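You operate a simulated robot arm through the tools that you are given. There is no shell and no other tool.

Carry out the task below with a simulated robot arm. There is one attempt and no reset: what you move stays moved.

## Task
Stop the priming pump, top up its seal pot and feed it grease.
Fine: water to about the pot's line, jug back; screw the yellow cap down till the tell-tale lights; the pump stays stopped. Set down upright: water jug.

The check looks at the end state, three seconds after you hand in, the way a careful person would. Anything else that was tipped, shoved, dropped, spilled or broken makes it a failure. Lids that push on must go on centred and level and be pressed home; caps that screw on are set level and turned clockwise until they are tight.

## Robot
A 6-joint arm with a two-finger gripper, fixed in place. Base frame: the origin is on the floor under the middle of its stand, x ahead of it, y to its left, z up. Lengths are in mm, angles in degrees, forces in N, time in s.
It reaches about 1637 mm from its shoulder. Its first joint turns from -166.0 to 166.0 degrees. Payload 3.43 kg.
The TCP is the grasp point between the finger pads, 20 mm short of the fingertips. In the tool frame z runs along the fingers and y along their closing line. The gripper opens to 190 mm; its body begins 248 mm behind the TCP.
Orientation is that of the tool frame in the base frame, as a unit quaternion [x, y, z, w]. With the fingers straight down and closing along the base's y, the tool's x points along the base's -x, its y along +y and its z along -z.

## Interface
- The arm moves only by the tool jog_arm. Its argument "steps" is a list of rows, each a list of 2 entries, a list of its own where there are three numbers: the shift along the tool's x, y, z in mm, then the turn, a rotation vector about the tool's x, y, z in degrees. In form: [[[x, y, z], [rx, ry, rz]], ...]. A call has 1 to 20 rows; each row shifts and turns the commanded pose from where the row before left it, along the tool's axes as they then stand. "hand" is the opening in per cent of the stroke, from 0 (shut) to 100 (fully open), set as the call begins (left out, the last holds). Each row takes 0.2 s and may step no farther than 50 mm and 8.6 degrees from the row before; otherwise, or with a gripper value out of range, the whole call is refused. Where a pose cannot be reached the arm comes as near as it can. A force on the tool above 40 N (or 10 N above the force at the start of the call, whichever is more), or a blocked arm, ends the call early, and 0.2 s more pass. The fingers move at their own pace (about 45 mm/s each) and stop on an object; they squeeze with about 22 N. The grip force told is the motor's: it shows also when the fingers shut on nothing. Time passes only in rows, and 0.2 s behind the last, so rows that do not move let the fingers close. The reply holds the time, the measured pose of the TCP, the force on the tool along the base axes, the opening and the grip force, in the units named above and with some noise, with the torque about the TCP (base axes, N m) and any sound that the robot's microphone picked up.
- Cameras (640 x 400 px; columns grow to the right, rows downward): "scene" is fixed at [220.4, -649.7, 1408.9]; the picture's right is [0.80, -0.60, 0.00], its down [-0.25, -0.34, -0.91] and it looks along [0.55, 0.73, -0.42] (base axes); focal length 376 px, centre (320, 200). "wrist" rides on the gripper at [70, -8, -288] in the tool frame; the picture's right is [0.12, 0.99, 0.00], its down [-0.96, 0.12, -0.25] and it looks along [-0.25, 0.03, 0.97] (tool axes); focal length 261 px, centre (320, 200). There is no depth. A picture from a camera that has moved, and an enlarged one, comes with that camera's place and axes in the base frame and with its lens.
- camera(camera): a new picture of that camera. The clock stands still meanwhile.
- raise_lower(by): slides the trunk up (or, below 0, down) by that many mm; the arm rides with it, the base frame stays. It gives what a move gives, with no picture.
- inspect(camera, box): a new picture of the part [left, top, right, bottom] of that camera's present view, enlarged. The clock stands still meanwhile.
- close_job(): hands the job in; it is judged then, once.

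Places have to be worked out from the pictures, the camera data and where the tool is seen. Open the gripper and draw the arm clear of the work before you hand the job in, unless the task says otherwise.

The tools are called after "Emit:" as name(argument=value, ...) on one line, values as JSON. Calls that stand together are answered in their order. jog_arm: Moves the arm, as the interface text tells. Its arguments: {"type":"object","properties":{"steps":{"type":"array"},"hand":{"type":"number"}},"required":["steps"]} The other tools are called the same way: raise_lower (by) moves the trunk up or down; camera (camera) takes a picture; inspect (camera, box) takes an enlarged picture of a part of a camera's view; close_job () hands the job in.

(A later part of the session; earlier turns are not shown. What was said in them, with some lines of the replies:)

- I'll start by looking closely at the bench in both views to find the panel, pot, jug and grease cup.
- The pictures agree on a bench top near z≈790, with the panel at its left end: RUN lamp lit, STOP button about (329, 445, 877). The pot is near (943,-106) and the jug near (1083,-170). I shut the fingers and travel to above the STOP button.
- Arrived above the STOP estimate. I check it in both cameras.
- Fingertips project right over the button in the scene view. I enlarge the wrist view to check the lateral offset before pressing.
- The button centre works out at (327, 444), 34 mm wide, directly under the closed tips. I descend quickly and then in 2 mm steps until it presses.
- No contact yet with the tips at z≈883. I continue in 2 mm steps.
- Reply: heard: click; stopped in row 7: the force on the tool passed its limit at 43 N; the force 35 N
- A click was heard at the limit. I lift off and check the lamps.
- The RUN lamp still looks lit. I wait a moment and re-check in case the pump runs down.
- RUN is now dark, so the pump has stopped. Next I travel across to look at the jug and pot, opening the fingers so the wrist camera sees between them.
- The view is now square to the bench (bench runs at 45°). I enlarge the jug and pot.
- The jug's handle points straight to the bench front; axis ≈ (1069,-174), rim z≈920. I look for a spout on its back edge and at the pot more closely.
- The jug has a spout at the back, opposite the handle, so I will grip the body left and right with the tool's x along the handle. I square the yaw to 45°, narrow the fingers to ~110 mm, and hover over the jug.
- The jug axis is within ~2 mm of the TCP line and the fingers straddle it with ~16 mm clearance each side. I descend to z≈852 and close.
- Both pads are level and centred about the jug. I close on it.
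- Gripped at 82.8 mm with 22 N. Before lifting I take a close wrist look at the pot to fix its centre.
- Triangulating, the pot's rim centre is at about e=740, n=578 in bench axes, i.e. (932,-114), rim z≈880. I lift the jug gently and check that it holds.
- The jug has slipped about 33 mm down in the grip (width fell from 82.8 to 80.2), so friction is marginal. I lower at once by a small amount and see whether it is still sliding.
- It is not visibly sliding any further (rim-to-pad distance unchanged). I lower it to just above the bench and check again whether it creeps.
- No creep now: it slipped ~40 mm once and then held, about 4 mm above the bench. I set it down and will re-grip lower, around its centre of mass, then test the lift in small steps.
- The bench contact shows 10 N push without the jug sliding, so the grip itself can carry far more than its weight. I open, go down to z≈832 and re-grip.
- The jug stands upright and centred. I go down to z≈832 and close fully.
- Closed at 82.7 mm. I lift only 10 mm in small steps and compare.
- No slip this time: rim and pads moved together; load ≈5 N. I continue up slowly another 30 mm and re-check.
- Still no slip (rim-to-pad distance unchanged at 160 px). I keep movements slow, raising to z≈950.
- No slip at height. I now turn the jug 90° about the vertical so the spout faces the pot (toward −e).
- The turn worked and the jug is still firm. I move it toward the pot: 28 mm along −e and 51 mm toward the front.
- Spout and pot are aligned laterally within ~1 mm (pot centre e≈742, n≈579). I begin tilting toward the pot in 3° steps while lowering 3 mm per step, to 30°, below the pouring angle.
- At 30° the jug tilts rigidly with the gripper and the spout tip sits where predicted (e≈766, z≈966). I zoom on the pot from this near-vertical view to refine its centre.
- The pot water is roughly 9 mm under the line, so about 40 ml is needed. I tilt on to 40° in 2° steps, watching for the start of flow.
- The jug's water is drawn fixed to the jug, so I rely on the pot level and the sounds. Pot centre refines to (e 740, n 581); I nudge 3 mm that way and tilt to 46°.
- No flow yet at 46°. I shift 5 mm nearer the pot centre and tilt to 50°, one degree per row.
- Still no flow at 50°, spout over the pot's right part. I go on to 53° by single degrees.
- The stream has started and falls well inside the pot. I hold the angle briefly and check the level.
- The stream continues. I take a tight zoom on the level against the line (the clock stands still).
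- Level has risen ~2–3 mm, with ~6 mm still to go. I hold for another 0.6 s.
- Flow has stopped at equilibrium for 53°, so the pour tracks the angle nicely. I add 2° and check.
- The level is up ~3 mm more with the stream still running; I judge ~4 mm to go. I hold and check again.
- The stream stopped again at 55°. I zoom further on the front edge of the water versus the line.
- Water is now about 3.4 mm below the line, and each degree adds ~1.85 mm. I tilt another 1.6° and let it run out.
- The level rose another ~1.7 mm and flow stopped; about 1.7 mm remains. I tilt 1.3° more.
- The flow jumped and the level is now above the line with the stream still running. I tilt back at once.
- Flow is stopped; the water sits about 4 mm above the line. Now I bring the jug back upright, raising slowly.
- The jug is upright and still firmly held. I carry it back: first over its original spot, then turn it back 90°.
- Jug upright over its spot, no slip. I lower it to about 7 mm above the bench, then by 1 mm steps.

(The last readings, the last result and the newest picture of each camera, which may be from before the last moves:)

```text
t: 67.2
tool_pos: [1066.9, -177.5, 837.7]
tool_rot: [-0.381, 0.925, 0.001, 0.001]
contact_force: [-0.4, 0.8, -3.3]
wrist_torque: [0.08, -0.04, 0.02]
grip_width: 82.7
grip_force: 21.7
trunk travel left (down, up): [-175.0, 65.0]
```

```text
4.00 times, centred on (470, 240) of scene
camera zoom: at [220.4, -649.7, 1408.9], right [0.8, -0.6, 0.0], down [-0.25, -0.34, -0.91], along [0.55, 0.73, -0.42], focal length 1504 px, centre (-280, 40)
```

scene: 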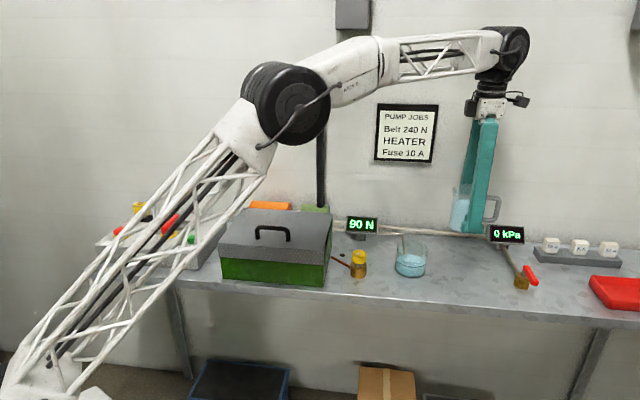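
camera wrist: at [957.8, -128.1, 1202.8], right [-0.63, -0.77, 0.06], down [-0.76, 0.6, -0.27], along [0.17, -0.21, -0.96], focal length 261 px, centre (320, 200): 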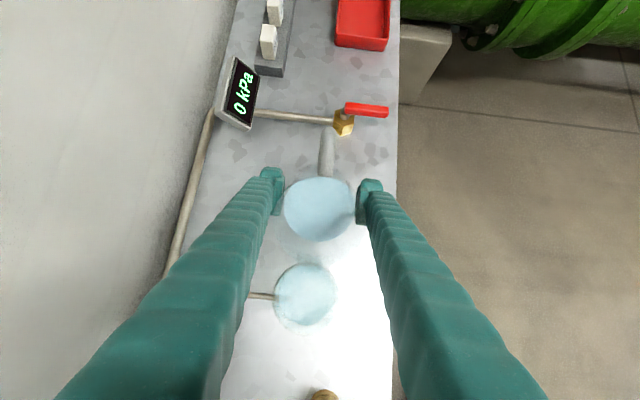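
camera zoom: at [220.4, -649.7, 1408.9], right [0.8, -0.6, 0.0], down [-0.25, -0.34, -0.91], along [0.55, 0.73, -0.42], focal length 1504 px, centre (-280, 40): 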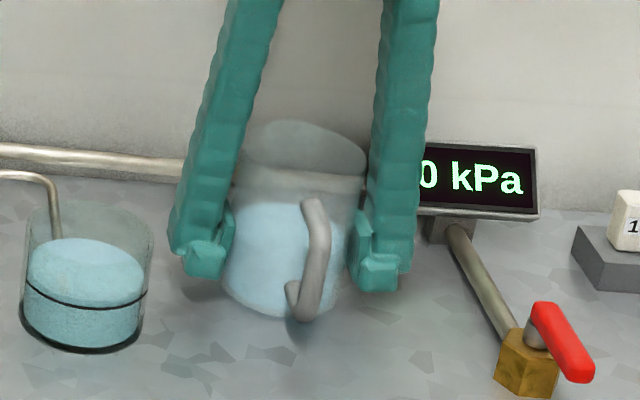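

About 4–6 mm to the bench. I lower in 1 mm rows until the bench takes the load.

Emit:
jog_arm(steps=[[[0, 0, 1], [0, 0, 0]], [[0, 0, 1], [0, 0, 0]], [[0, 0, 1], [0, 0, 0]], [[0, 0, 0.5], [0, 0, 0]], [[0, 0, 0], [0, 0, 0]]])

```text
t: 68.4
tool_pos: [1066.3, -177.5, 832.9]
tool_rot: [-0.381, 0.925, 0.001, 0.001]
contact_force: [0.1, 0.3, -2.8]
wrist_torque: [0.03, -0.01, 0.02]
grip_width: 82.6
grip_force: 22.0
trunk travel left (down, up): [-175.0, 65.0]
```

Still hanging (−2.8 N). I continue with half-millimetre rows.

Emit:
jog_arm(steps=[[[0, 0, 0.5], [0, 0, 0]], [[0, 0, 0.5], [0, 0, 0]], [[0, 0, 0.5], [0, 0, 0]], [[0, 0, 0.5], [0, 0, 0]], [[0, 0, 0], [0, 0, 0]]])

```text
t: 69.6
tool_pos: [1067.8, -176.6, 833.6]
tool_rot: [-0.382, 0.924, 0.0, 0.001]
contact_force: [4.4, 0.6, 14.6]
wrist_torque: [-0.36, 0.28, 0.07]
grip_width: 82.8
grip_force: 21.9
trunk travel left (down, up): [-175.0, 65.0]
```

The jug is on the bench now (14.6 N). I ease up 1.5 mm of command and open the fingers to 110 mm.

Emit:
jog_arm(steps=[[[0, 0, -1.2], [0, 0, 0]], [[0, 0, 0], [0, 0, 0]]])

Emit:
jog_arm(hand=58, steps=[[[0, 0, 0], [0, 0, 0]], [[0, 0, 0], [0, 0, 0]], [[0, 0, 0], [0, 0, 0]], [[0, 0, 0], [0, 0, 0]], [[0, 0, 0], [0, 0, 0]]])

Emit:
inspect(camera="scene", box=[390, 190, 550, 290])

Emit:
inspect(camera="wrist", box=[240, 120, 400, 220])

```text
t: 70.2
tool_pos: [1066.4, -175.7, 833.6]
tool_rot: [-0.382, 0.924, 0.001, 0.001]
contact_force: [3.9, 0.5, 8.4]
wrist_torque: [-0.22, 0.16, 0.09]
grip_width: 82.6
grip_force: 21.7
trunk travel left (down, up): [-175.0, 65.0]
```

```text
t: 71.4
tool_pos: [1067.3, -176.7, 833.2]
tool_rot: [-0.381, 0.925, 0.0, 0.001]
contact_force: [0.4, 0.3, 0.0]
wrist_torque: [-0.01, 0.02, 0.02]
grip_width: 110.3
grip_force: 0.1
trunk travel left (down, up): [-175.0, 65.0]
```

```text
4.00 times, centred on (470, 240) of scene
camera zoom: at [220.4, -649.7, 1408.9], right [0.8, -0.6, 0.0], down [-0.25, -0.34, -0.91], along [0.55, 0.73, -0.42], focal length 1504 px, centre (-280, 40)
```

zoom: 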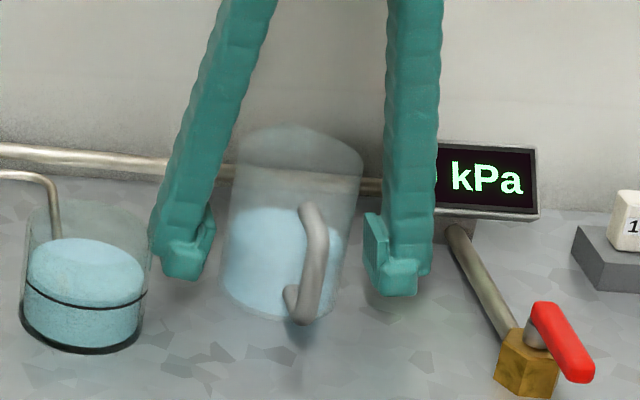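

```text
4.00 times, centred on (320, 170) of wrist
camera zoom: at [1022.4, -233.4, 1120.6], right [-0.78, 0.62, 0.0], down [0.6, 0.76, 0.25], along [0.15, 0.2, -0.97], focal length 1043 px, centre (320, 320)
```

zoom: 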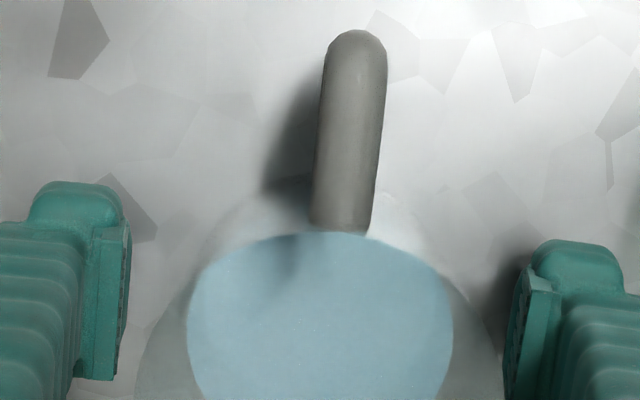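

The jug stands upright where it was. I withdraw straight up and move across to above the grease cup at about (806,-45), opening not needed further.

Emit:
jog_arm(steps=[[[0, 0, -10], [0, 0, 0]], [[0, 0, -25], [0, 0, 0]], [[0, 0, -45], [0, 0, 0]], [[0, 0, -45], [0, 0, 0]], [[0, 0, -45], [0, 0, 0]], [[0, 0, -45], [0, 0, 0]], [[0, 0, 0], [0, 0, 0]]])

Emit:
jog_arm(steps=[[[13, 40, 0], [0, 0, 0]], [[13, 40, 0], [0, 0, 0]], [[13, 40, 0], [0, 0, 0]], [[13, 40, 0], [0, 0, 0]], [[13, 40, 0], [0, 0, 0]], [[13, 40, 0], [0, 0, 0]], [[13, 37, 0], [0, 0, 0]]])

Emit:
camera(camera="wrist")

Emit:
camera(camera="scene")

```text
t: 73.0
tool_pos: [1066.2, -177.3, 1047.8]
tool_rot: [-0.381, 0.924, 0.001, 0.0]
contact_force: [0.0, 0.4, -0.7]
wrist_torque: [0.06, 0.06, -0.05]
grip_width: 110.1
grip_force: 0.1
trunk travel left (down, up): [-175.0, 65.0]
```

```text
t: 74.6
tool_pos: [809.0, -46.4, 1048.5]
tool_rot: [-0.381, 0.925, 0.001, 0.001]
contact_force: [0.5, -0.3, -1.3]
wrist_torque: [0.04, 0.17, 0.01]
grip_width: 110.1
grip_force: 0.1
trunk travel left (down, up): [-175.0, 65.0]
```

```text
taken
camera wrist: at [763.4, -101.2, 1335.7], right [-0.78, 0.62, 0.0], down [0.6, 0.76, 0.25], along [0.15, 0.2, -0.97], focal length 261 px, centre (320, 200)
```

wrist: 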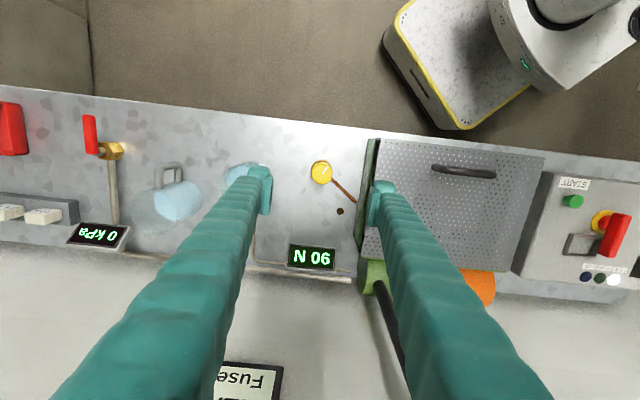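

```text
taken
```

scene: 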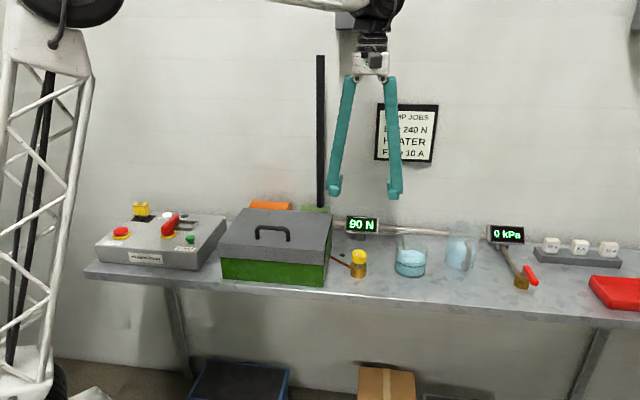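

Emit:
inspect(camera="wrist", box=[288, 145, 352, 225])

Emit:
inspect(camera="scene", box=[330, 235, 378, 285])

Emit:
inspect(camera="scene", box=[430, 200, 550, 290])

```text
5.00 times, centred on (320, 185) of wrist
camera zoom: at [763.4, -101.2, 1335.7], right [-0.78, 0.62, 0.0], down [0.6, 0.76, 0.25], along [0.15, 0.2, -0.97], focal length 1303 px, centre (320, 275)
```

zoom: 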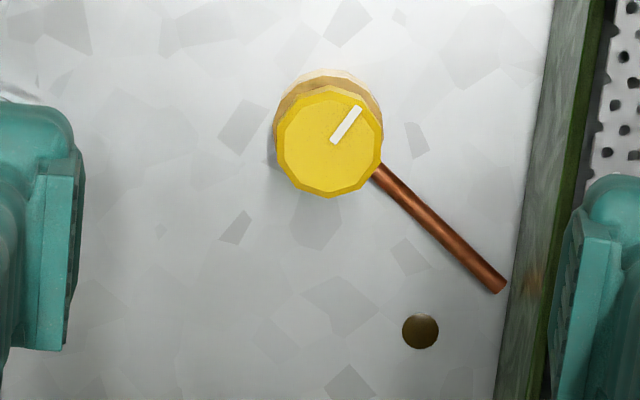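

```text
8.00 times, centred on (354, 260) of scene
camera zoom: at [220.4, -649.7, 1408.9], right [0.8, -0.6, 0.0], down [-0.25, -0.34, -0.91], along [0.55, 0.73, -0.42], focal length 3008 px, centre (48, -280)
```

zoom: 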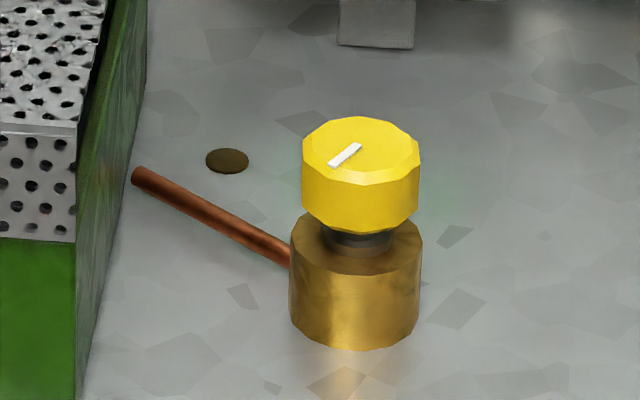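

```text
4.44 times, centred on (490, 245) of scene
camera zoom: at [220.4, -649.7, 1408.9], right [0.8, -0.6, 0.0], down [-0.25, -0.34, -0.91], along [0.55, 0.73, -0.42], focal length 1671 px, centre (-436, 0)
```

zoom: 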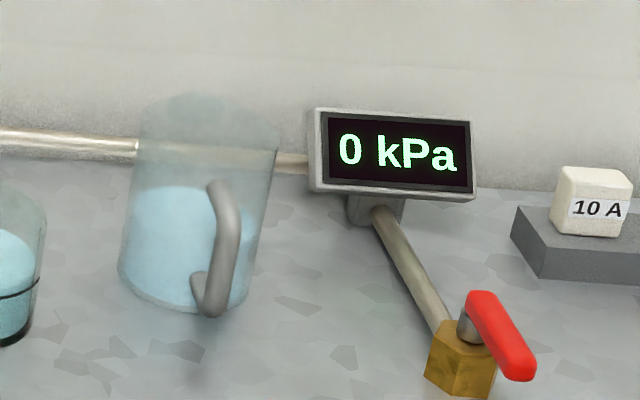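

Triangulation gives the cap top centre at (803.4, -43.7, 874), ≈39 mm across; the bench itself is nearer z≈808. I centre over it, wind the wrist back to yaw −135° (so there's room to turn clockwise), narrow the fingers to ~62 mm and come down to z≈930.

Emit:
jog_arm(hand=33, steps=[[[2.05, 5.87, 20], [0, 0, -8.2]], [[0, 0, 20], [0, 0, -8.2]], [[0, 0, 20], [0, 0, -8.2]], [[0, 0, 20], [0, 0, -8.2]], [[0, 0, 15], [0, 0, -8.2]], [[0, 0, 10], [0, 0, -8.2]], [[0, 0, 8], [0, 0, -8.2]], [[0, 0, 5], [0, 0, -8.2]], [[0, 0, 0], [0, 0, -8.2]], [[0, 0, 0], [0, 0, -8.2]], [[0, 0, 0], [0, 0, -8.2]]])

Emit:
camera(camera="wrist")

Emit:
inspect(camera="wrist", box=[272, 140, 368, 210])

Emit:
inspect(camera="scene", box=[320, 210, 400, 280])

```text
t: 77.0
tool_pos: [801.2, -43.2, 930.9]
tool_rot: [0.925, -0.38, 0.0, -0.001]
contact_force: [-0.1, 0.0, 0.1]
wrist_torque: [0.02, -0.02, 0.0]
grip_width: 62.3
grip_force: 0.0
trunk travel left (down, up): [-175.0, 65.0]
```

```text
taken
camera wrist: at [856.7, -87.0, 1217.9], right [-0.62, -0.79, 0.0], down [-0.76, 0.6, 0.25], along [-0.19, 0.15, -0.97], focal length 261 px, centre (320, 200)
```

wrist: 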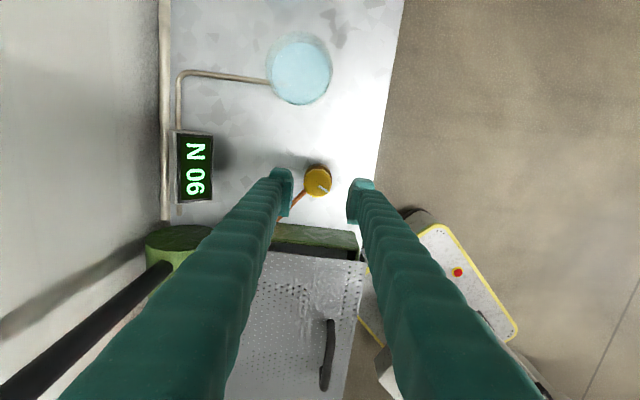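

```text
5.71 times, centred on (320, 175) of wrist
camera zoom: at [856.7, -87.0, 1217.9], right [-0.62, -0.79, 0.0], down [-0.76, 0.6, 0.25], along [-0.19, 0.15, -0.97], focal length 1489 px, centre (320, 343)
```

zoom: 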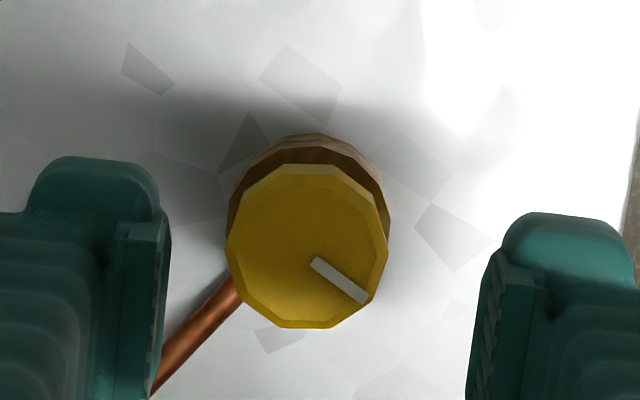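

```text
5.71 times, centred on (360, 245) of scene
camera zoom: at [220.4, -649.7, 1408.9], right [0.8, -0.6, 0.0], down [-0.25, -0.34, -0.91], along [0.55, 0.73, -0.42], focal length 2148 px, centre (91, -57)
```

zoom: 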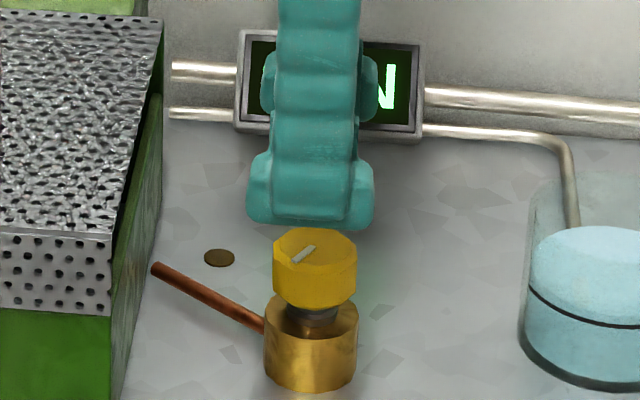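

The cap centre is about 4 mm along tool x and −3 mm along tool y from the TCP. I correct this, descend so the tips are at z≈858 (just above the cap's lower edge), and look before closing.

Emit:
jog_arm(steps=[[[3.5, -3, 10], [0, 0, 0]], [[0, 0, 15], [0, 0, 0]], [[0, 0, 15], [0, 0, 0]], [[0, 0, 12], [0, 0, 0]], [[0, 0, 0], [0, 0, 0]]])

Emit:
inspect(camera="wrist", box=[272, 130, 368, 200])

Emit:
inspect(camera="scene", box=[330, 225, 390, 285])

```text
t: 78.2
tool_pos: [806.0, -42.8, 878.3]
tool_rot: [0.924, -0.383, 0.0, -0.001]
contact_force: [-0.5, -0.3, 0.4]
wrist_torque: [-0.01, -0.01, 0.01]
grip_width: 62.8
grip_force: 0.1
trunk travel left (down, up): [-175.0, 65.0]
```

```text
5.71 times, centred on (320, 165) of wrist
camera zoom: at [861.5, -86.8, 1165.9], right [-0.62, -0.79, 0.0], down [-0.76, 0.6, 0.25], along [-0.19, 0.15, -0.97], focal length 1489 px, centre (320, 400)
```

zoom: 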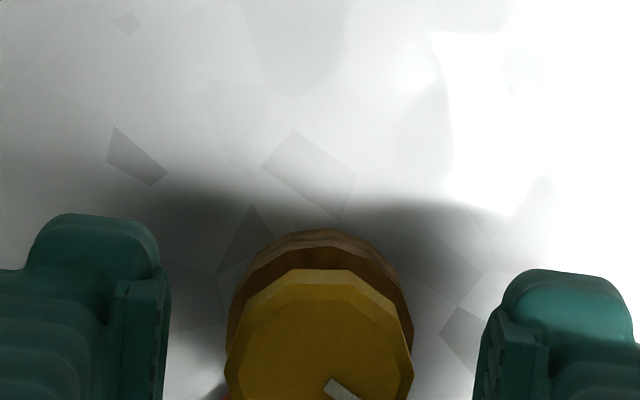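

```text
6.67 times, centred on (360, 255) of scene
camera zoom: at [220.4, -649.7, 1408.9], right [0.8, -0.6, 0.0], down [-0.25, -0.34, -0.91], along [0.55, 0.73, -0.42], focal length 2506 px, centre (53, -167)
```

zoom: 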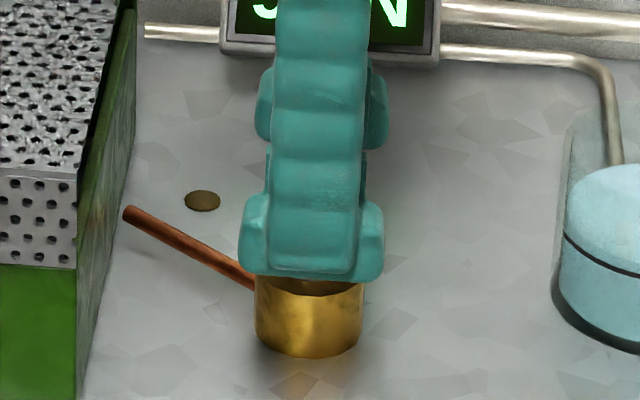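

Pads are centred on the cap. I close on it.

Emit:
jog_arm(hand=0, steps=[[[0, 0, 0], [0, 0, 0]], [[0, 0, 0], [0, 0, 0]], [[0, 0, 0], [0, 0, 0]], [[0, 0, 0], [0, 0, 0]], [[0, 0, 0], [0, 0, 0]]])

Emit:
inspect(camera="wrist", box=[272, 150, 368, 220])

```text
t: 79.4
tool_pos: [806.4, -43.7, 885.8]
tool_rot: [0.924, -0.383, 0.005, -0.004]
contact_force: [-9.4, -1.7, 53.5]
wrist_torque: [0.06, 0.26, 0.01]
grip_width: 6.1
grip_force: 33.9
trunk travel left (down, up): [-175.0, 65.0]
stopped in row 5: the force on the tool passed its limit at 40 N (the readings are from after the stop); the commanded pose is now the measured one
```

```text
5.71 times, centred on (320, 185) of wrist
camera zoom: at [858.8, -87.2, 1174.2], right [-0.62, -0.79, -0.01], down [-0.76, 0.6, 0.24], along [-0.18, 0.15, -0.97], focal length 1489 px, centre (320, 286)
```

zoom: 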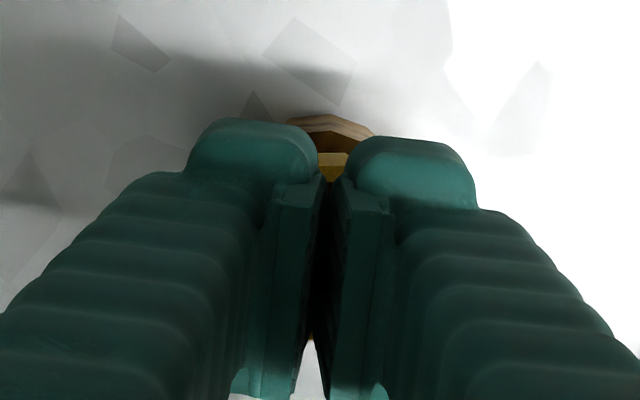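

The pads had too little depth: the fingers rode up over the cap's bevel and now press on its top. I lift off and reopen.

Emit:
jog_arm(steps=[[[0, 0, -8], [0, 0, 0]], [[0, 0, -15], [0, 0, 0]], [[0, 0, -20], [0, 0, 0]]])

Emit:
jog_arm(hand=33, steps=[[[0, 0, 0], [0, 0, 0]], [[0, 0, 0], [0, 0, 0]], [[0, 0, 0], [0, 0, 0]], [[0, 0, 0], [0, 0, 0]]])

Emit:
inspect(camera="wrist", box=[272, 140, 368, 210])

Emit:
inspect(camera="scene", box=[330, 225, 390, 285])

```text
t: 80.2
tool_pos: [807.8, -42.7, 923.6]
tool_rot: [0.924, -0.382, 0.001, -0.001]
contact_force: [-0.7, 0.2, -0.2]
wrist_torque: [0.01, 0.04, -0.04]
grip_width: 0.0
grip_force: 34.1
trunk travel left (down, up): [-175.0, 65.0]
```

```text
t: 81.2
tool_pos: [806.6, -44.0, 924.5]
tool_rot: [0.924, -0.382, 0.002, -0.002]
contact_force: [0.2, 0.4, 0.4]
wrist_torque: [0.0, 0.0, 0.0]
grip_width: 62.6
grip_force: 0.2
trunk travel left (down, up): [-175.0, 65.0]
```

```text
5.71 times, centred on (320, 175) of wrist
camera zoom: at [861.6, -87.5, 1210.8], right [-0.62, -0.79, 0.0], down [-0.76, 0.6, 0.25], along [-0.19, 0.15, -0.97], focal length 1489 px, centre (320, 343)
```

zoom: 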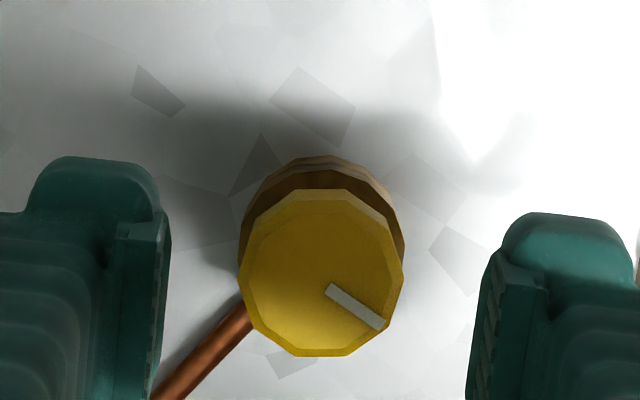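

```text
6.67 times, centred on (360, 255) of scene
camera zoom: at [220.4, -649.7, 1408.9], right [0.8, -0.6, 0.0], down [-0.25, -0.34, -0.91], along [0.55, 0.73, -0.42], focal length 2506 px, centre (53, -167)
```

zoom: 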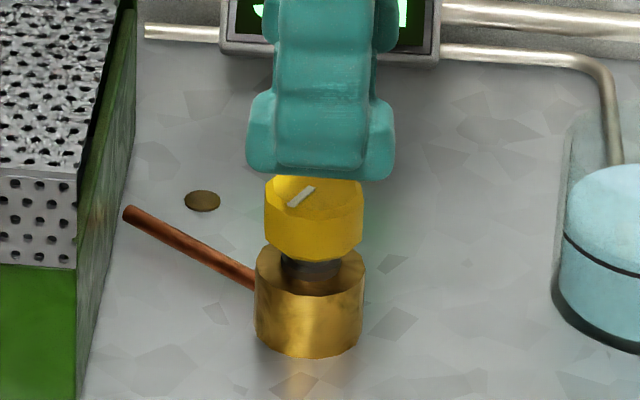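

The cap looks undisturbed. To learn its true height, I close the fingers and gently probe its top face.

Emit:
jog_arm(hand=0, steps=[[[0, 0, 0], [0, 0, 0]], [[0, 0, 0], [0, 0, 0]], [[0, 0, 0], [0, 0, 0]], [[0, 0, 12], [0, 0, 0]], [[0, 0, 10], [0, 0, 0]], [[0, 0, 4], [0, 0, 0]], [[0, 0, 2], [0, 0, 0]], [[0, 0, 1], [0, 0, 0]]])

Emit:
jog_arm(steps=[[[0, 0, 1], [0, 0, 0]], [[0, 0, 1], [0, 0, 0]], [[0, 0, 1], [0, 0, 0]]])

```text
t: 83.0
tool_pos: [807.0, -42.8, 893.7]
tool_rot: [0.924, -0.383, 0.002, -0.003]
contact_force: [-0.8, 0.2, 0.2]
wrist_torque: [-0.04, 0.01, 0.03]
grip_width: 0.0
grip_force: 21.9
trunk travel left (down, up): [-175.0, 65.0]
```

```text
t: 83.8
tool_pos: [807.7, -42.9, 891.4]
tool_rot: [0.924, -0.383, 0.002, -0.003]
contact_force: [0.3, -0.1, -0.6]
wrist_torque: [0.01, -0.01, -0.02]
grip_width: 0.1
grip_force: 21.8
trunk travel left (down, up): [-175.0, 65.0]
```

Not touching yet at TCP 891 (tips ≈871). I continue in 1 mm rows.

Emit:
jog_arm(steps=[[[0, 0, 1], [0, 0, 0]], [[0, 0, 1], [0, 0, 0]]])

Emit:
jog_arm(steps=[[[0, 0, 1], [0, 0, 0]], [[0, 0, 1], [0, 0, 0]]])

```text
t: 84.4
tool_pos: [807.0, -43.1, 889.3]
tool_rot: [0.924, -0.383, 0.002, -0.002]
contact_force: [-0.1, 0.3, -0.6]
wrist_torque: [0.0, 0.01, 0.01]
grip_width: 0.0
grip_force: 22.2
trunk travel left (down, up): [-175.0, 65.0]
```

```text
t: 85.0
tool_pos: [806.9, -41.9, 888.1]
tool_rot: [0.924, -0.383, 0.003, -0.002]
contact_force: [-0.8, -0.9, 0.6]
wrist_torque: [0.0, 0.02, -0.01]
grip_width: 0.0
grip_force: 22.0
trunk travel left (down, up): [-175.0, 65.0]
```

Emit:
inspect(camera="scene", box=[330, 225, 390, 285])

Emit:
inspect(camera="wrist", box=[272, 140, 368, 210])

```text
6.67 times, centred on (360, 255) of scene
camera zoom: at [220.4, -649.7, 1408.9], right [0.8, -0.6, 0.0], down [-0.25, -0.34, -0.91], along [0.55, 0.73, -0.42], focal length 2506 px, centre (53, -167)
```

zoom: 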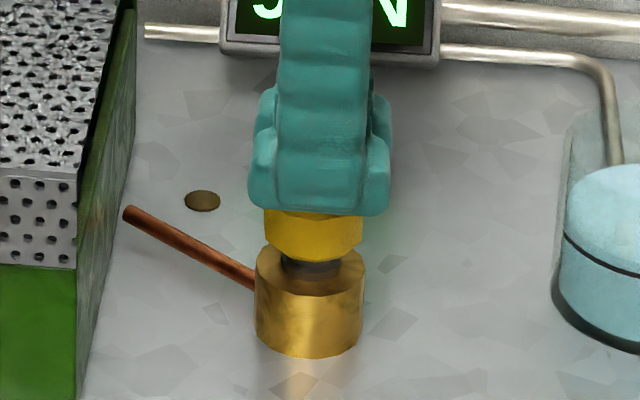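

```text
5.71 times, centred on (320, 175) of wrist
camera zoom: at [861.8, -86.9, 1175.4], right [-0.62, -0.79, 0.0], down [-0.76, 0.6, 0.25], along [-0.19, 0.15, -0.97], focal length 1489 px, centre (320, 343)
```

zoom: 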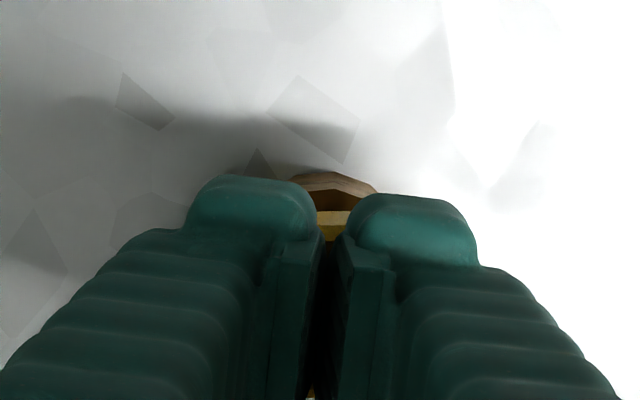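

Not yet in contact; the tips are just above the cap. I continue probing by 1 mm.

Emit:
jog_arm(steps=[[[0, 0, 1], [0, 0, 0]], [[0, 0, 1], [0, 0, 0]]])

Emit:
jog_arm(steps=[[[0, 0, 1], [0, 0, 0]]])

Emit:
jog_arm(steps=[[[0, 0, 1], [0, 0, 0]]])

```text
t: 85.6
tool_pos: [808.5, -42.4, 887.1]
tool_rot: [0.924, -0.383, 0.002, -0.003]
contact_force: [-0.1, 1.3, 6.4]
wrist_torque: [-0.02, 0.1, -0.03]
grip_width: 0.0
grip_force: 21.5
trunk travel left (down, up): [-175.0, 65.0]
```

```text
t: 86.0
tool_pos: [808.0, -42.6, 886.1]
tool_rot: [0.924, -0.382, 0.002, -0.001]
contact_force: [2.3, 0.5, 17.9]
wrist_torque: [-0.02, 0.05, 0.01]
grip_width: 5.9
grip_force: 33.8
trunk travel left (down, up): [-175.0, 65.0]
```

```text
t: 86.4
tool_pos: [808.9, -43.0, 886.0]
tool_rot: [0.924, -0.383, 0.003, -0.002]
contact_force: [5.1, 0.2, 35.4]
wrist_torque: [-0.01, 0.05, 0.01]
grip_width: 6.2
grip_force: 33.9
trunk travel left (down, up): [-175.0, 65.0]
```

Contact at TCP 887 gives a cap top at z≈867, which also makes the earlier views agree on the centre (805.9,-43.7). I lift, reopen, and go down deeper to TCP 862 (tips ≈842, above the brass at ≈834).

Emit:
jog_arm(steps=[[[0, 0, -10], [0, 0, 0]], [[0, 0, -15], [0, 0, 0]]])

Emit:
jog_arm(hand=33, steps=[[[-1, 1, 0], [0, 0, 0]], [[0, 0, 0], [0, 0, 0]], [[0, 0, 0], [0, 0, 0]], [[0, 0, 0], [0, 0, 0]], [[0, 0, 10], [0, 0, 0]], [[0, 0, 10], [0, 0, 0]], [[0, 0, 10], [0, 0, 0]], [[0, 0, 8], [0, 0, 0]], [[0, 0, 6], [0, 0, 0]], [[0, 0, 5], [0, 0, 0]], [[0, 0, 0], [0, 0, 0]]])

Emit:
inspect(camera="scene", box=[330, 225, 390, 285])

Emit:
inspect(camera="wrist", box=[272, 140, 368, 220])

```text
t: 87.0
tool_pos: [807.7, -43.1, 908.0]
tool_rot: [0.924, -0.383, 0.001, -0.002]
contact_force: [0.0, 1.5, 0.4]
wrist_torque: [0.01, 0.02, -0.01]
grip_width: 0.1
grip_force: 34.1
trunk travel left (down, up): [-175.0, 65.0]
```

```text
t: 89.4
tool_pos: [805.8, -42.1, 859.4]
tool_rot: [0.924, -0.383, 0.001, -0.001]
contact_force: [0.6, -0.3, -0.6]
wrist_torque: [-0.03, -0.01, -0.03]
grip_width: 62.8
grip_force: 0.0
trunk travel left (down, up): [-175.0, 65.0]
```

```text
6.67 times, centred on (360, 255) of scene
camera zoom: at [220.4, -649.7, 1408.9], right [0.8, -0.6, 0.0], down [-0.25, -0.34, -0.91], along [0.55, 0.73, -0.42], focal length 2506 px, centre (53, -167)
```

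zoom: 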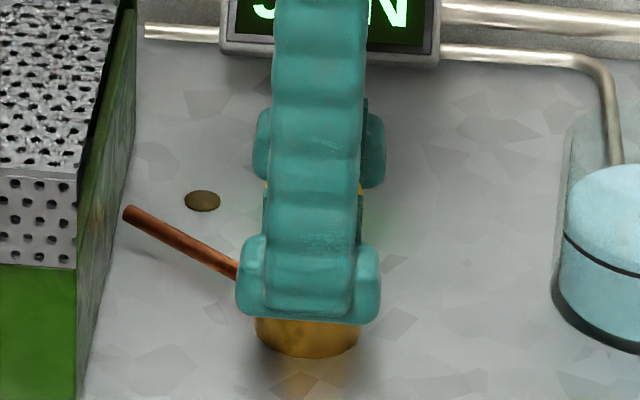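

```text
5.00 times, centred on (320, 180) of wrist
camera zoom: at [860.1, -86.7, 1147.3], right [-0.62, -0.79, 0.0], down [-0.76, 0.6, 0.25], along [-0.19, 0.15, -0.97], focal length 1303 px, centre (320, 300)
```

zoom: 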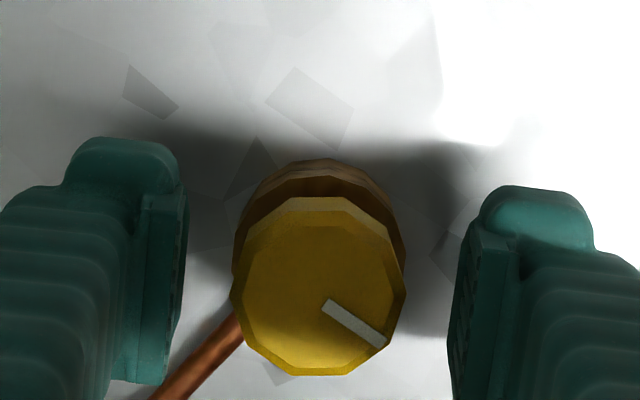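

Cap sits well between the pads with the tips below its lower edge and above the brass. I raise 2 mm and close.

Emit:
jog_arm(hand=8, steps=[[[0, 0, -2], [0, 0, 0]], [[0, 0, 0], [0, 0, 0]], [[0, 0, 0], [0, 0, 0]], [[0, 0, 0], [0, 0, 0]]])

Emit:
inspect(camera="wrist", box=[272, 140, 368, 220])

```text
t: 90.4
tool_pos: [806.1, -41.1, 861.5]
tool_rot: [0.924, -0.383, 0.001, -0.003]
contact_force: [4.0, 1.2, -0.4]
wrist_torque: [0.03, -0.02, 0.05]
grip_width: 38.3
grip_force: 44.8
trunk travel left (down, up): [-175.0, 65.0]
```

```text
5.00 times, centred on (320, 180) of wrist
camera zoom: at [860.3, -86.5, 1149.3], right [-0.62, -0.79, 0.0], down [-0.76, 0.6, 0.25], along [-0.19, 0.15, -0.97], focal length 1303 px, centre (320, 300)
```

zoom: 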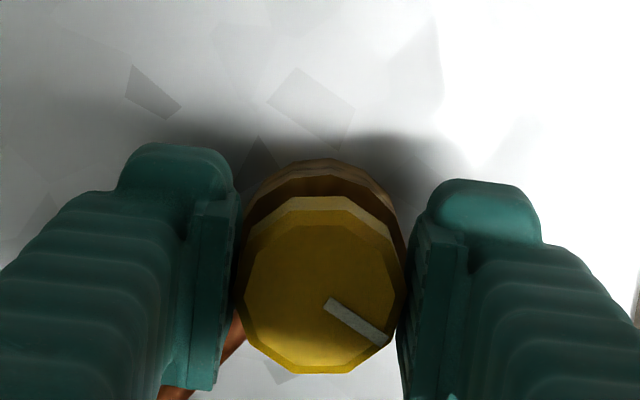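

Gripped at 38.3 mm with little side force. I try a first 24° clockwise turn and check that the cap's pointer follows.

Emit:
jog_arm(steps=[[[0, 0, 0], [0, 0, 6]], [[0, 0, 0], [0, 0, 6]], [[0, 0, 0], [0, 0, 6]], [[0, 0, 0], [0, 0, 6]]])

Emit:
inspect(camera="wrist", box=[272, 140, 368, 220])

Emit:
inspect(camera="scene", box=[330, 225, 390, 285])

```text
t: 91.4
tool_pos: [806.7, -41.3, 861.1]
tool_rot: [0.824, -0.566, 0.002, -0.003]
contact_force: [5.0, 0.6, 2.4]
wrist_torque: [-0.23, -0.09, 0.0]
grip_width: 38.5
grip_force: 44.4
trunk travel left (down, up): [-175.0, 65.0]
```

```text
5.00 times, centred on (320, 180) of wrist
camera zoom: at [837.4, -105.6, 1149.2], right [-0.88, -0.47, -0.01], down [-0.45, 0.86, 0.25], along [-0.11, 0.22, -0.97], focal length 1303 px, centre (320, 300)
```

zoom: 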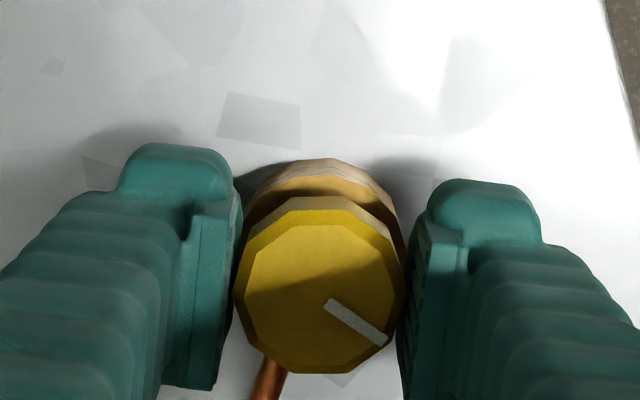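

```text
6.67 times, centred on (360, 255) of scene
camera zoom: at [220.4, -649.7, 1408.9], right [0.8, -0.6, 0.0], down [-0.25, -0.34, -0.91], along [0.55, 0.73, -0.42], focal length 2506 px, centre (53, -167)
```

zoom: 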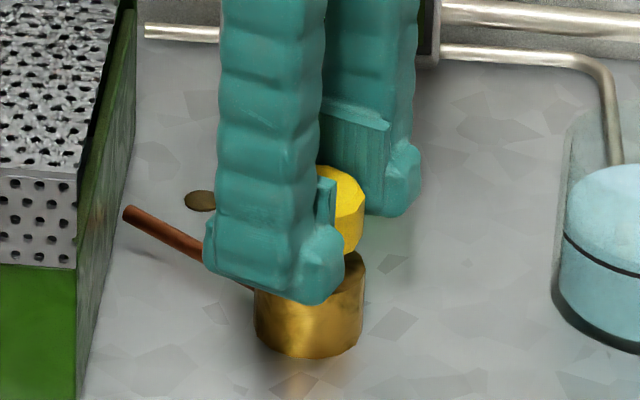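

The pointer turned with the gripper, clockwise as seen from above. I carry on another 80° and watch the forces.

Emit:
jog_arm(steps=[[[0, 0, 0], [0, 0, 8]], [[0, 0, 0], [0, 0, 8]], [[0, 0, 0], [0, 0, 8]], [[0, 0, 0], [0, 0, 8]], [[0, 0, 0], [0, 0, 8]], [[0, 0, 0], [0, 0, 8]], [[0, 0, 0], [0, 0, 8]], [[0, 0, 0], [0, 0, 8]], [[0, 0, 0], [0, 0, 8]], [[0, 0, 0], [0, 0, 8]]])

Emit:
inspect(camera="wrist", box=[272, 140, 368, 220])

Emit:
inspect(camera="scene", box=[330, 225, 390, 285])

```text
t: 93.6
tool_pos: [805.7, -42.4, 862.5]
tool_rot: [-0.266, 0.964, 0.001, 0.002]
contact_force: [-9.4, 0.7, 1.5]
wrist_torque: [0.02, 0.05, 0.01]
grip_width: 38.5
grip_force: 44.8
trunk travel left (down, up): [-175.0, 65.0]
```

```text
5.00 times, centred on (320, 180) of wrist
camera zoom: at [748.0, -86.1, 1148.8], right [-0.61, 0.79, 0.0], down [0.76, 0.59, 0.25], along [0.2, 0.15, -0.97], focal length 1303 px, centre (320, 300)
```

zoom: 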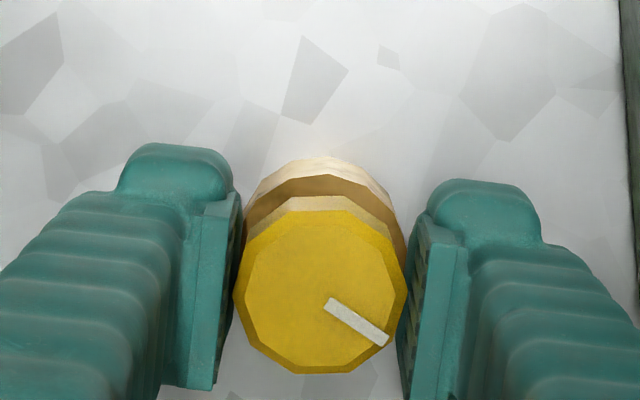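

```text
6.67 times, centred on (360, 255) of scene
camera zoom: at [220.4, -649.7, 1408.9], right [0.8, -0.6, 0.0], down [-0.25, -0.34, -0.91], along [0.55, 0.73, -0.42], focal length 2506 px, centre (53, -167)
```

zoom: 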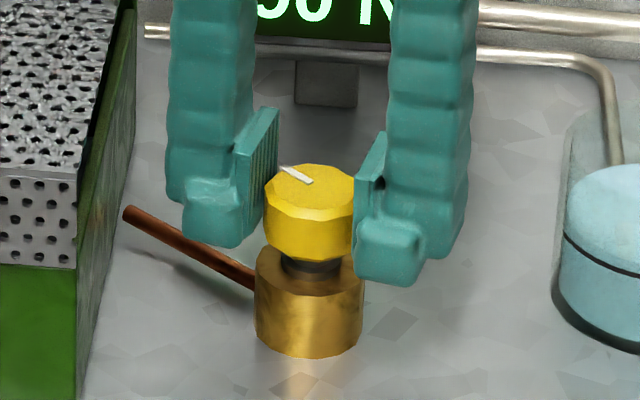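

The cap follows well; 104° so far, with a 9 N side push, which I relieve by shifting 1 mm. I continue another 120°.

Emit:
jog_arm(steps=[[[0.9, 0.5, 0], [0, 0, 8]], [[0, 0, 0], [0, 0, 8]], [[0, 0, 0], [0, 0, 8]], [[0, 0, 0], [0, 0, 8]], [[0, 0, 0], [0, 0, 8]], [[0, 0, 0], [0, 0, 8]], [[0, 0, 0], [0, 0, 8]], [[0, 0, 0], [0, 0, 8]], [[0, 0, 0], [0, 0, 8]], [[0, 0, 0], [0, 0, 8]], [[0, 0, 0], [0, 0, 8]], [[0, 0, 0], [0, 0, 8]], [[0, 0, 0], [0, 0, 8]], [[0, 0, 0], [0, 0, 8]], [[0, 0, 0], [0, 0, 8]]])

Emit:
inspect(camera="wrist", box=[272, 140, 368, 220])

Emit:
inspect(camera="scene", box=[330, 225, 390, 285])

```text
t: 96.8
tool_pos: [806.1, -44.1, 862.0]
tool_rot: [0.701, 0.713, 0.001, 0.002]
contact_force: [19.5, 13.0, 6.8]
wrist_torque: [-0.2, -0.19, -0.03]
grip_width: 37.3
grip_force: 45.1
trunk travel left (down, up): [-175.0, 65.0]
```

```text
5.00 times, centred on (320, 180) of wrist
camera zoom: at [794.4, 26.3, 1149.0], right [0.99, 0.13, 0.01], down [0.13, -0.96, 0.25], along [0.04, -0.24, -0.97], focal length 1303 px, centre (320, 300)
```

zoom: 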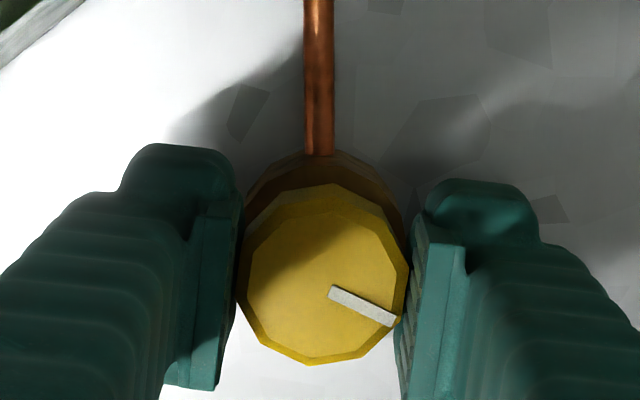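

```text
6.67 times, centred on (360, 255) of scene
camera zoom: at [220.4, -649.7, 1408.9], right [0.8, -0.6, 0.0], down [-0.25, -0.34, -0.91], along [0.55, 0.73, -0.42], focal length 2506 px, centre (53, -167)
```

zoom: 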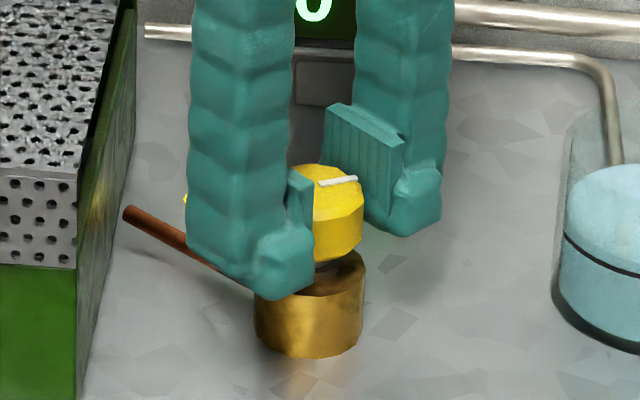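

A yellow glow shows at the tell-tale behind the finger, and the cap began to resist. I stop turning, release, and look.

Emit:
jog_arm(hand=33, steps=[[[0, 0, 0], [0, 0, 0]], [[0, 0, 0], [0, 0, 0]], [[0, 0, 0], [0, 0, 0]], [[0, 0, 0], [0, 0, 0]]])

Emit:
jog_arm(steps=[[[0, 0, -15], [0, 0, 0]], [[0, 0, -30], [0, 0, 0]], [[0, 0, -45], [0, 0, 0]], [[0, 0, -45], [0, 0, 0]]])

Emit:
camera(camera="scene")

Emit:
inspect(camera="scene", box=[330, 225, 390, 285])

Emit:
camera(camera="wrist")

```text
t: 97.8
tool_pos: [804.6, -42.2, 862.2]
tool_rot: [0.701, 0.713, 0.002, 0.001]
contact_force: [-0.9, 1.2, -0.7]
wrist_torque: [-0.02, -0.01, 0.0]
grip_width: 62.6
grip_force: 0.0
trunk travel left (down, up): [-175.0, 65.0]
```

```text
t: 98.8
tool_pos: [804.2, -43.7, 996.9]
tool_rot: [0.701, 0.713, 0.002, 0.001]
contact_force: [0.6, -0.4, -0.8]
wrist_torque: [-0.04, 0.08, 0.0]
grip_width: 62.5
grip_force: 0.1
trunk travel left (down, up): [-175.0, 65.0]
```

```text
taken
```

scene: 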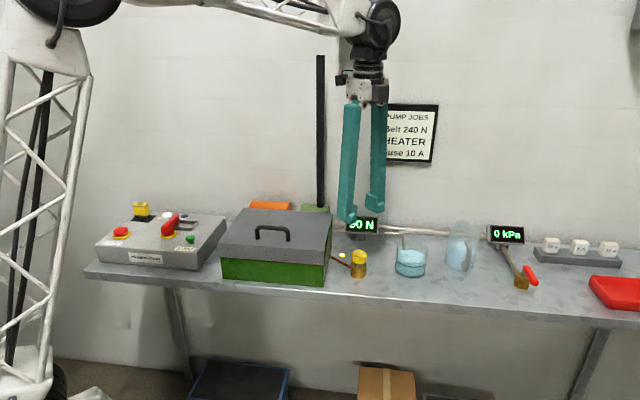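

```text
6.67 times, centred on (360, 255) of scene
camera zoom: at [220.4, -649.7, 1408.9], right [0.8, -0.6, 0.0], down [-0.25, -0.34, -0.91], along [0.55, 0.73, -0.42], focal length 2506 px, centre (53, -167)
```

zoom: 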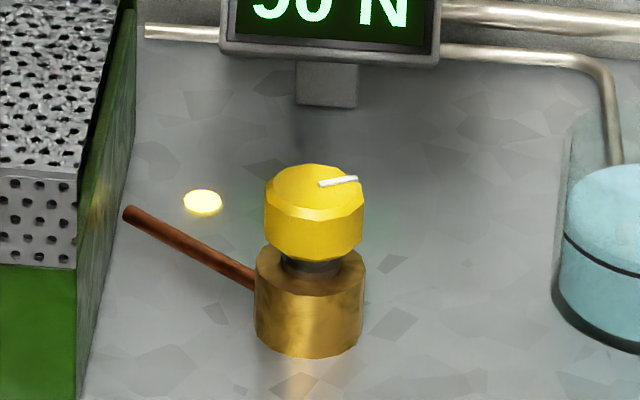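

```text
taken
camera wrist: at [792.6, 26.2, 1284.2], right [0.99, 0.14, 0.0], down [0.13, -0.96, 0.25], along [0.04, -0.24, -0.97], focal length 261 px, centre (320, 200)
```

wrist: 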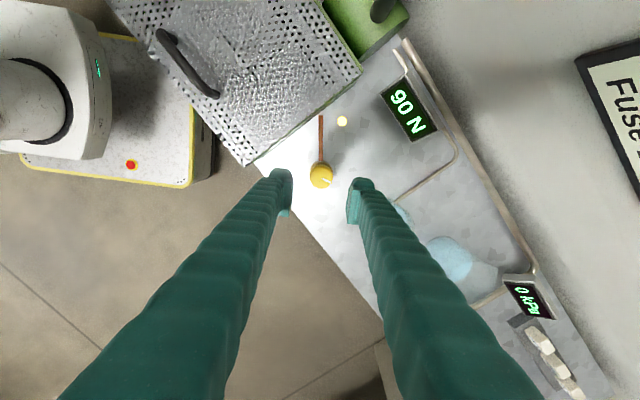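

The tell-tale is lit. I check the panel's RUN lamp, the pot and the jug once more.

Emit:
inspect(camera="scene", box=[150, 200, 214, 240])

Emit:
inspect(camera="scene", box=[388, 245, 436, 280])

Emit:
inspect(camera="scene", box=[385, 200, 545, 300])

```text
10.00 times, centred on (182, 220) of scene
camera zoom: at [220.4, -649.7, 1408.9], right [0.8, -0.6, 0.0], down [-0.25, -0.34, -0.91], along [0.55, 0.73, -0.42], focal length 3759 px, centre (1700, 0)
```

zoom: 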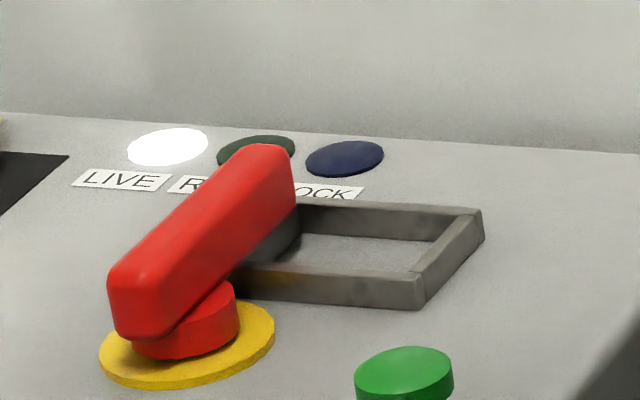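

```text
11.43 times, centred on (412, 262) of scene
camera zoom: at [220.4, -649.7, 1408.9], right [0.8, -0.6, 0.0], down [-0.25, -0.34, -0.91], along [0.55, 0.73, -0.42], focal length 4296 px, centre (-731, -514)
```

zoom: 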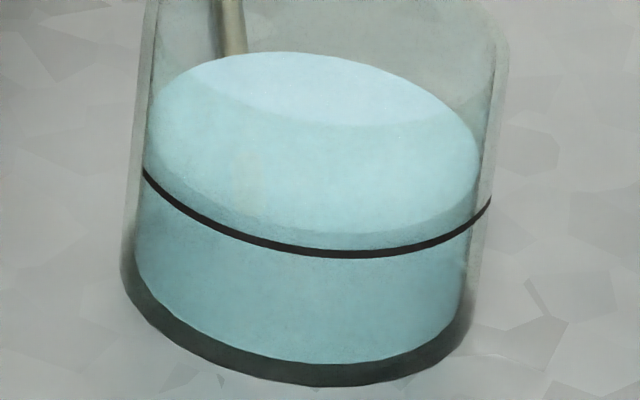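

```text
4.00 times, centred on (465, 250) of scene
camera zoom: at [220.4, -649.7, 1408.9], right [0.8, -0.6, 0.0], down [-0.25, -0.34, -0.91], along [0.55, 0.73, -0.42], focal length 1504 px, centre (-260, 0)
```

zoom: 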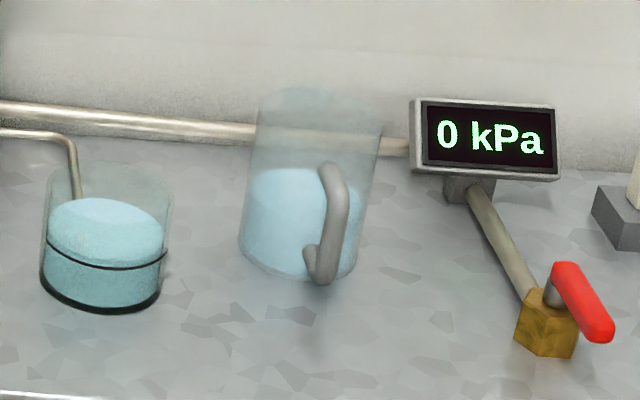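

RUN is dark, the tell-tale is lit, the jug is upright in its place, and the water sits around the line (slightly above) with no spill. I raise the arm and draw it back clear of the bench.

Emit:
jog_arm(hand=60, steps=[[[0, 0, -40], [0, 0, 0]], [[0, 0, -40], [0, 0, 0]], [[-20, -40, -15], [0, 0, 0]], [[-20, -40, -15], [0, 0, 0]], [[-20, -40, -15], [0, 0, 0]], [[-20, -40, -15], [0, 0, 0]], [[-20, -40, -15], [0, 0, 0]], [[-20, -40, 0], [0, 0, 0]], [[0, 0, 0], [0, 0, 0]]])

Emit:
camera(camera="scene")

Emit:
inspect(camera="scene", box=[320, 200, 480, 300])

```text
t: 100.8
tool_pos: [565.7, -167.3, 1150.1]
tool_rot: [0.701, 0.713, 0.002, 0.001]
contact_force: [0.0, -0.2, -0.7]
wrist_torque: [-0.06, 0.0, -0.01]
grip_width: 114.2
grip_force: 0.1
trunk travel left (down, up): [-175.0, 65.0]
```

```text
taken
```

scene: 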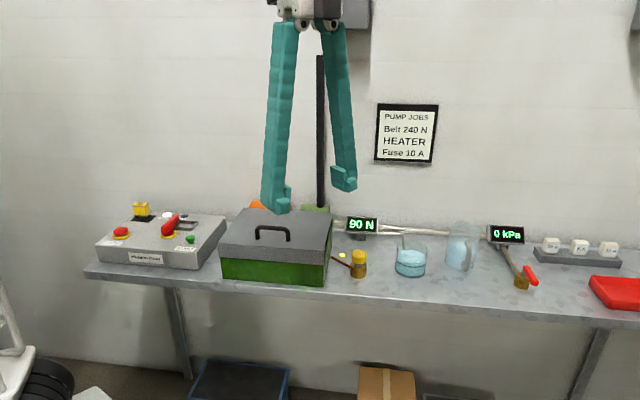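

```text
4.00 times, centred on (400, 250) of scene
camera zoom: at [220.4, -649.7, 1408.9], right [0.8, -0.6, 0.0], down [-0.25, -0.34, -0.91], along [0.55, 0.73, -0.42], focal length 1504 px, centre (0, 0)
```

zoom: 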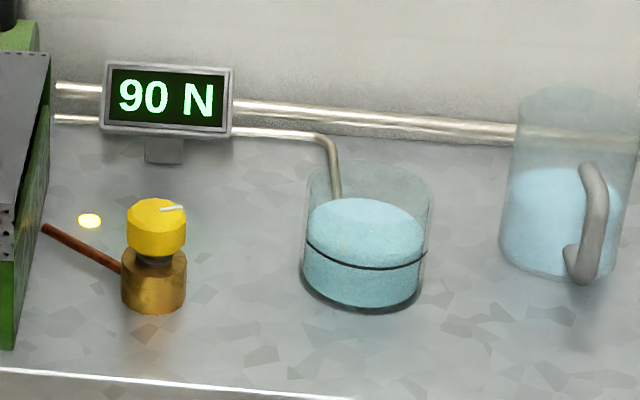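

The arm is clear with the gripper open. The pump is stopped, the pot is filled to about its line, the jug is back upright, the tell-tale is lit and nothing else has moved. I hand the job in.

Emit:
close_job()

```text
The job is handed in.
```

I stopped the pump, topped up the seal pot and greased it, and handed the job in. The one weak point is the pot's water level, which I judge to be about 4 mm above the line.

- **Pump:** I pressed STOP and the RUN lamp went out. It was still dark when I checked it near the end.
- **Seal pot:** The level was about 1.7 mm short when I tilted the jug a little further. The flow surged before I tilted it back. I saw no spill, but I had no way to take water out again.
- **Jug:** It is back on its original spot, upright. On the first lift it slipped about 40 mm in the grip, so I set it down and gripped it lower. It held after that.
- **Grease cap:** I turned it clockwise a little over half a turn, until the tell-tale lit and the cap began to resist. On my first try the fingers slid over the cap and pressed on its top with about 53 N. The cap looked unharmed and turned normally afterwards.

The arm is drawn back with the gripper open, and in the last pictures nothing else on the bench had moved.
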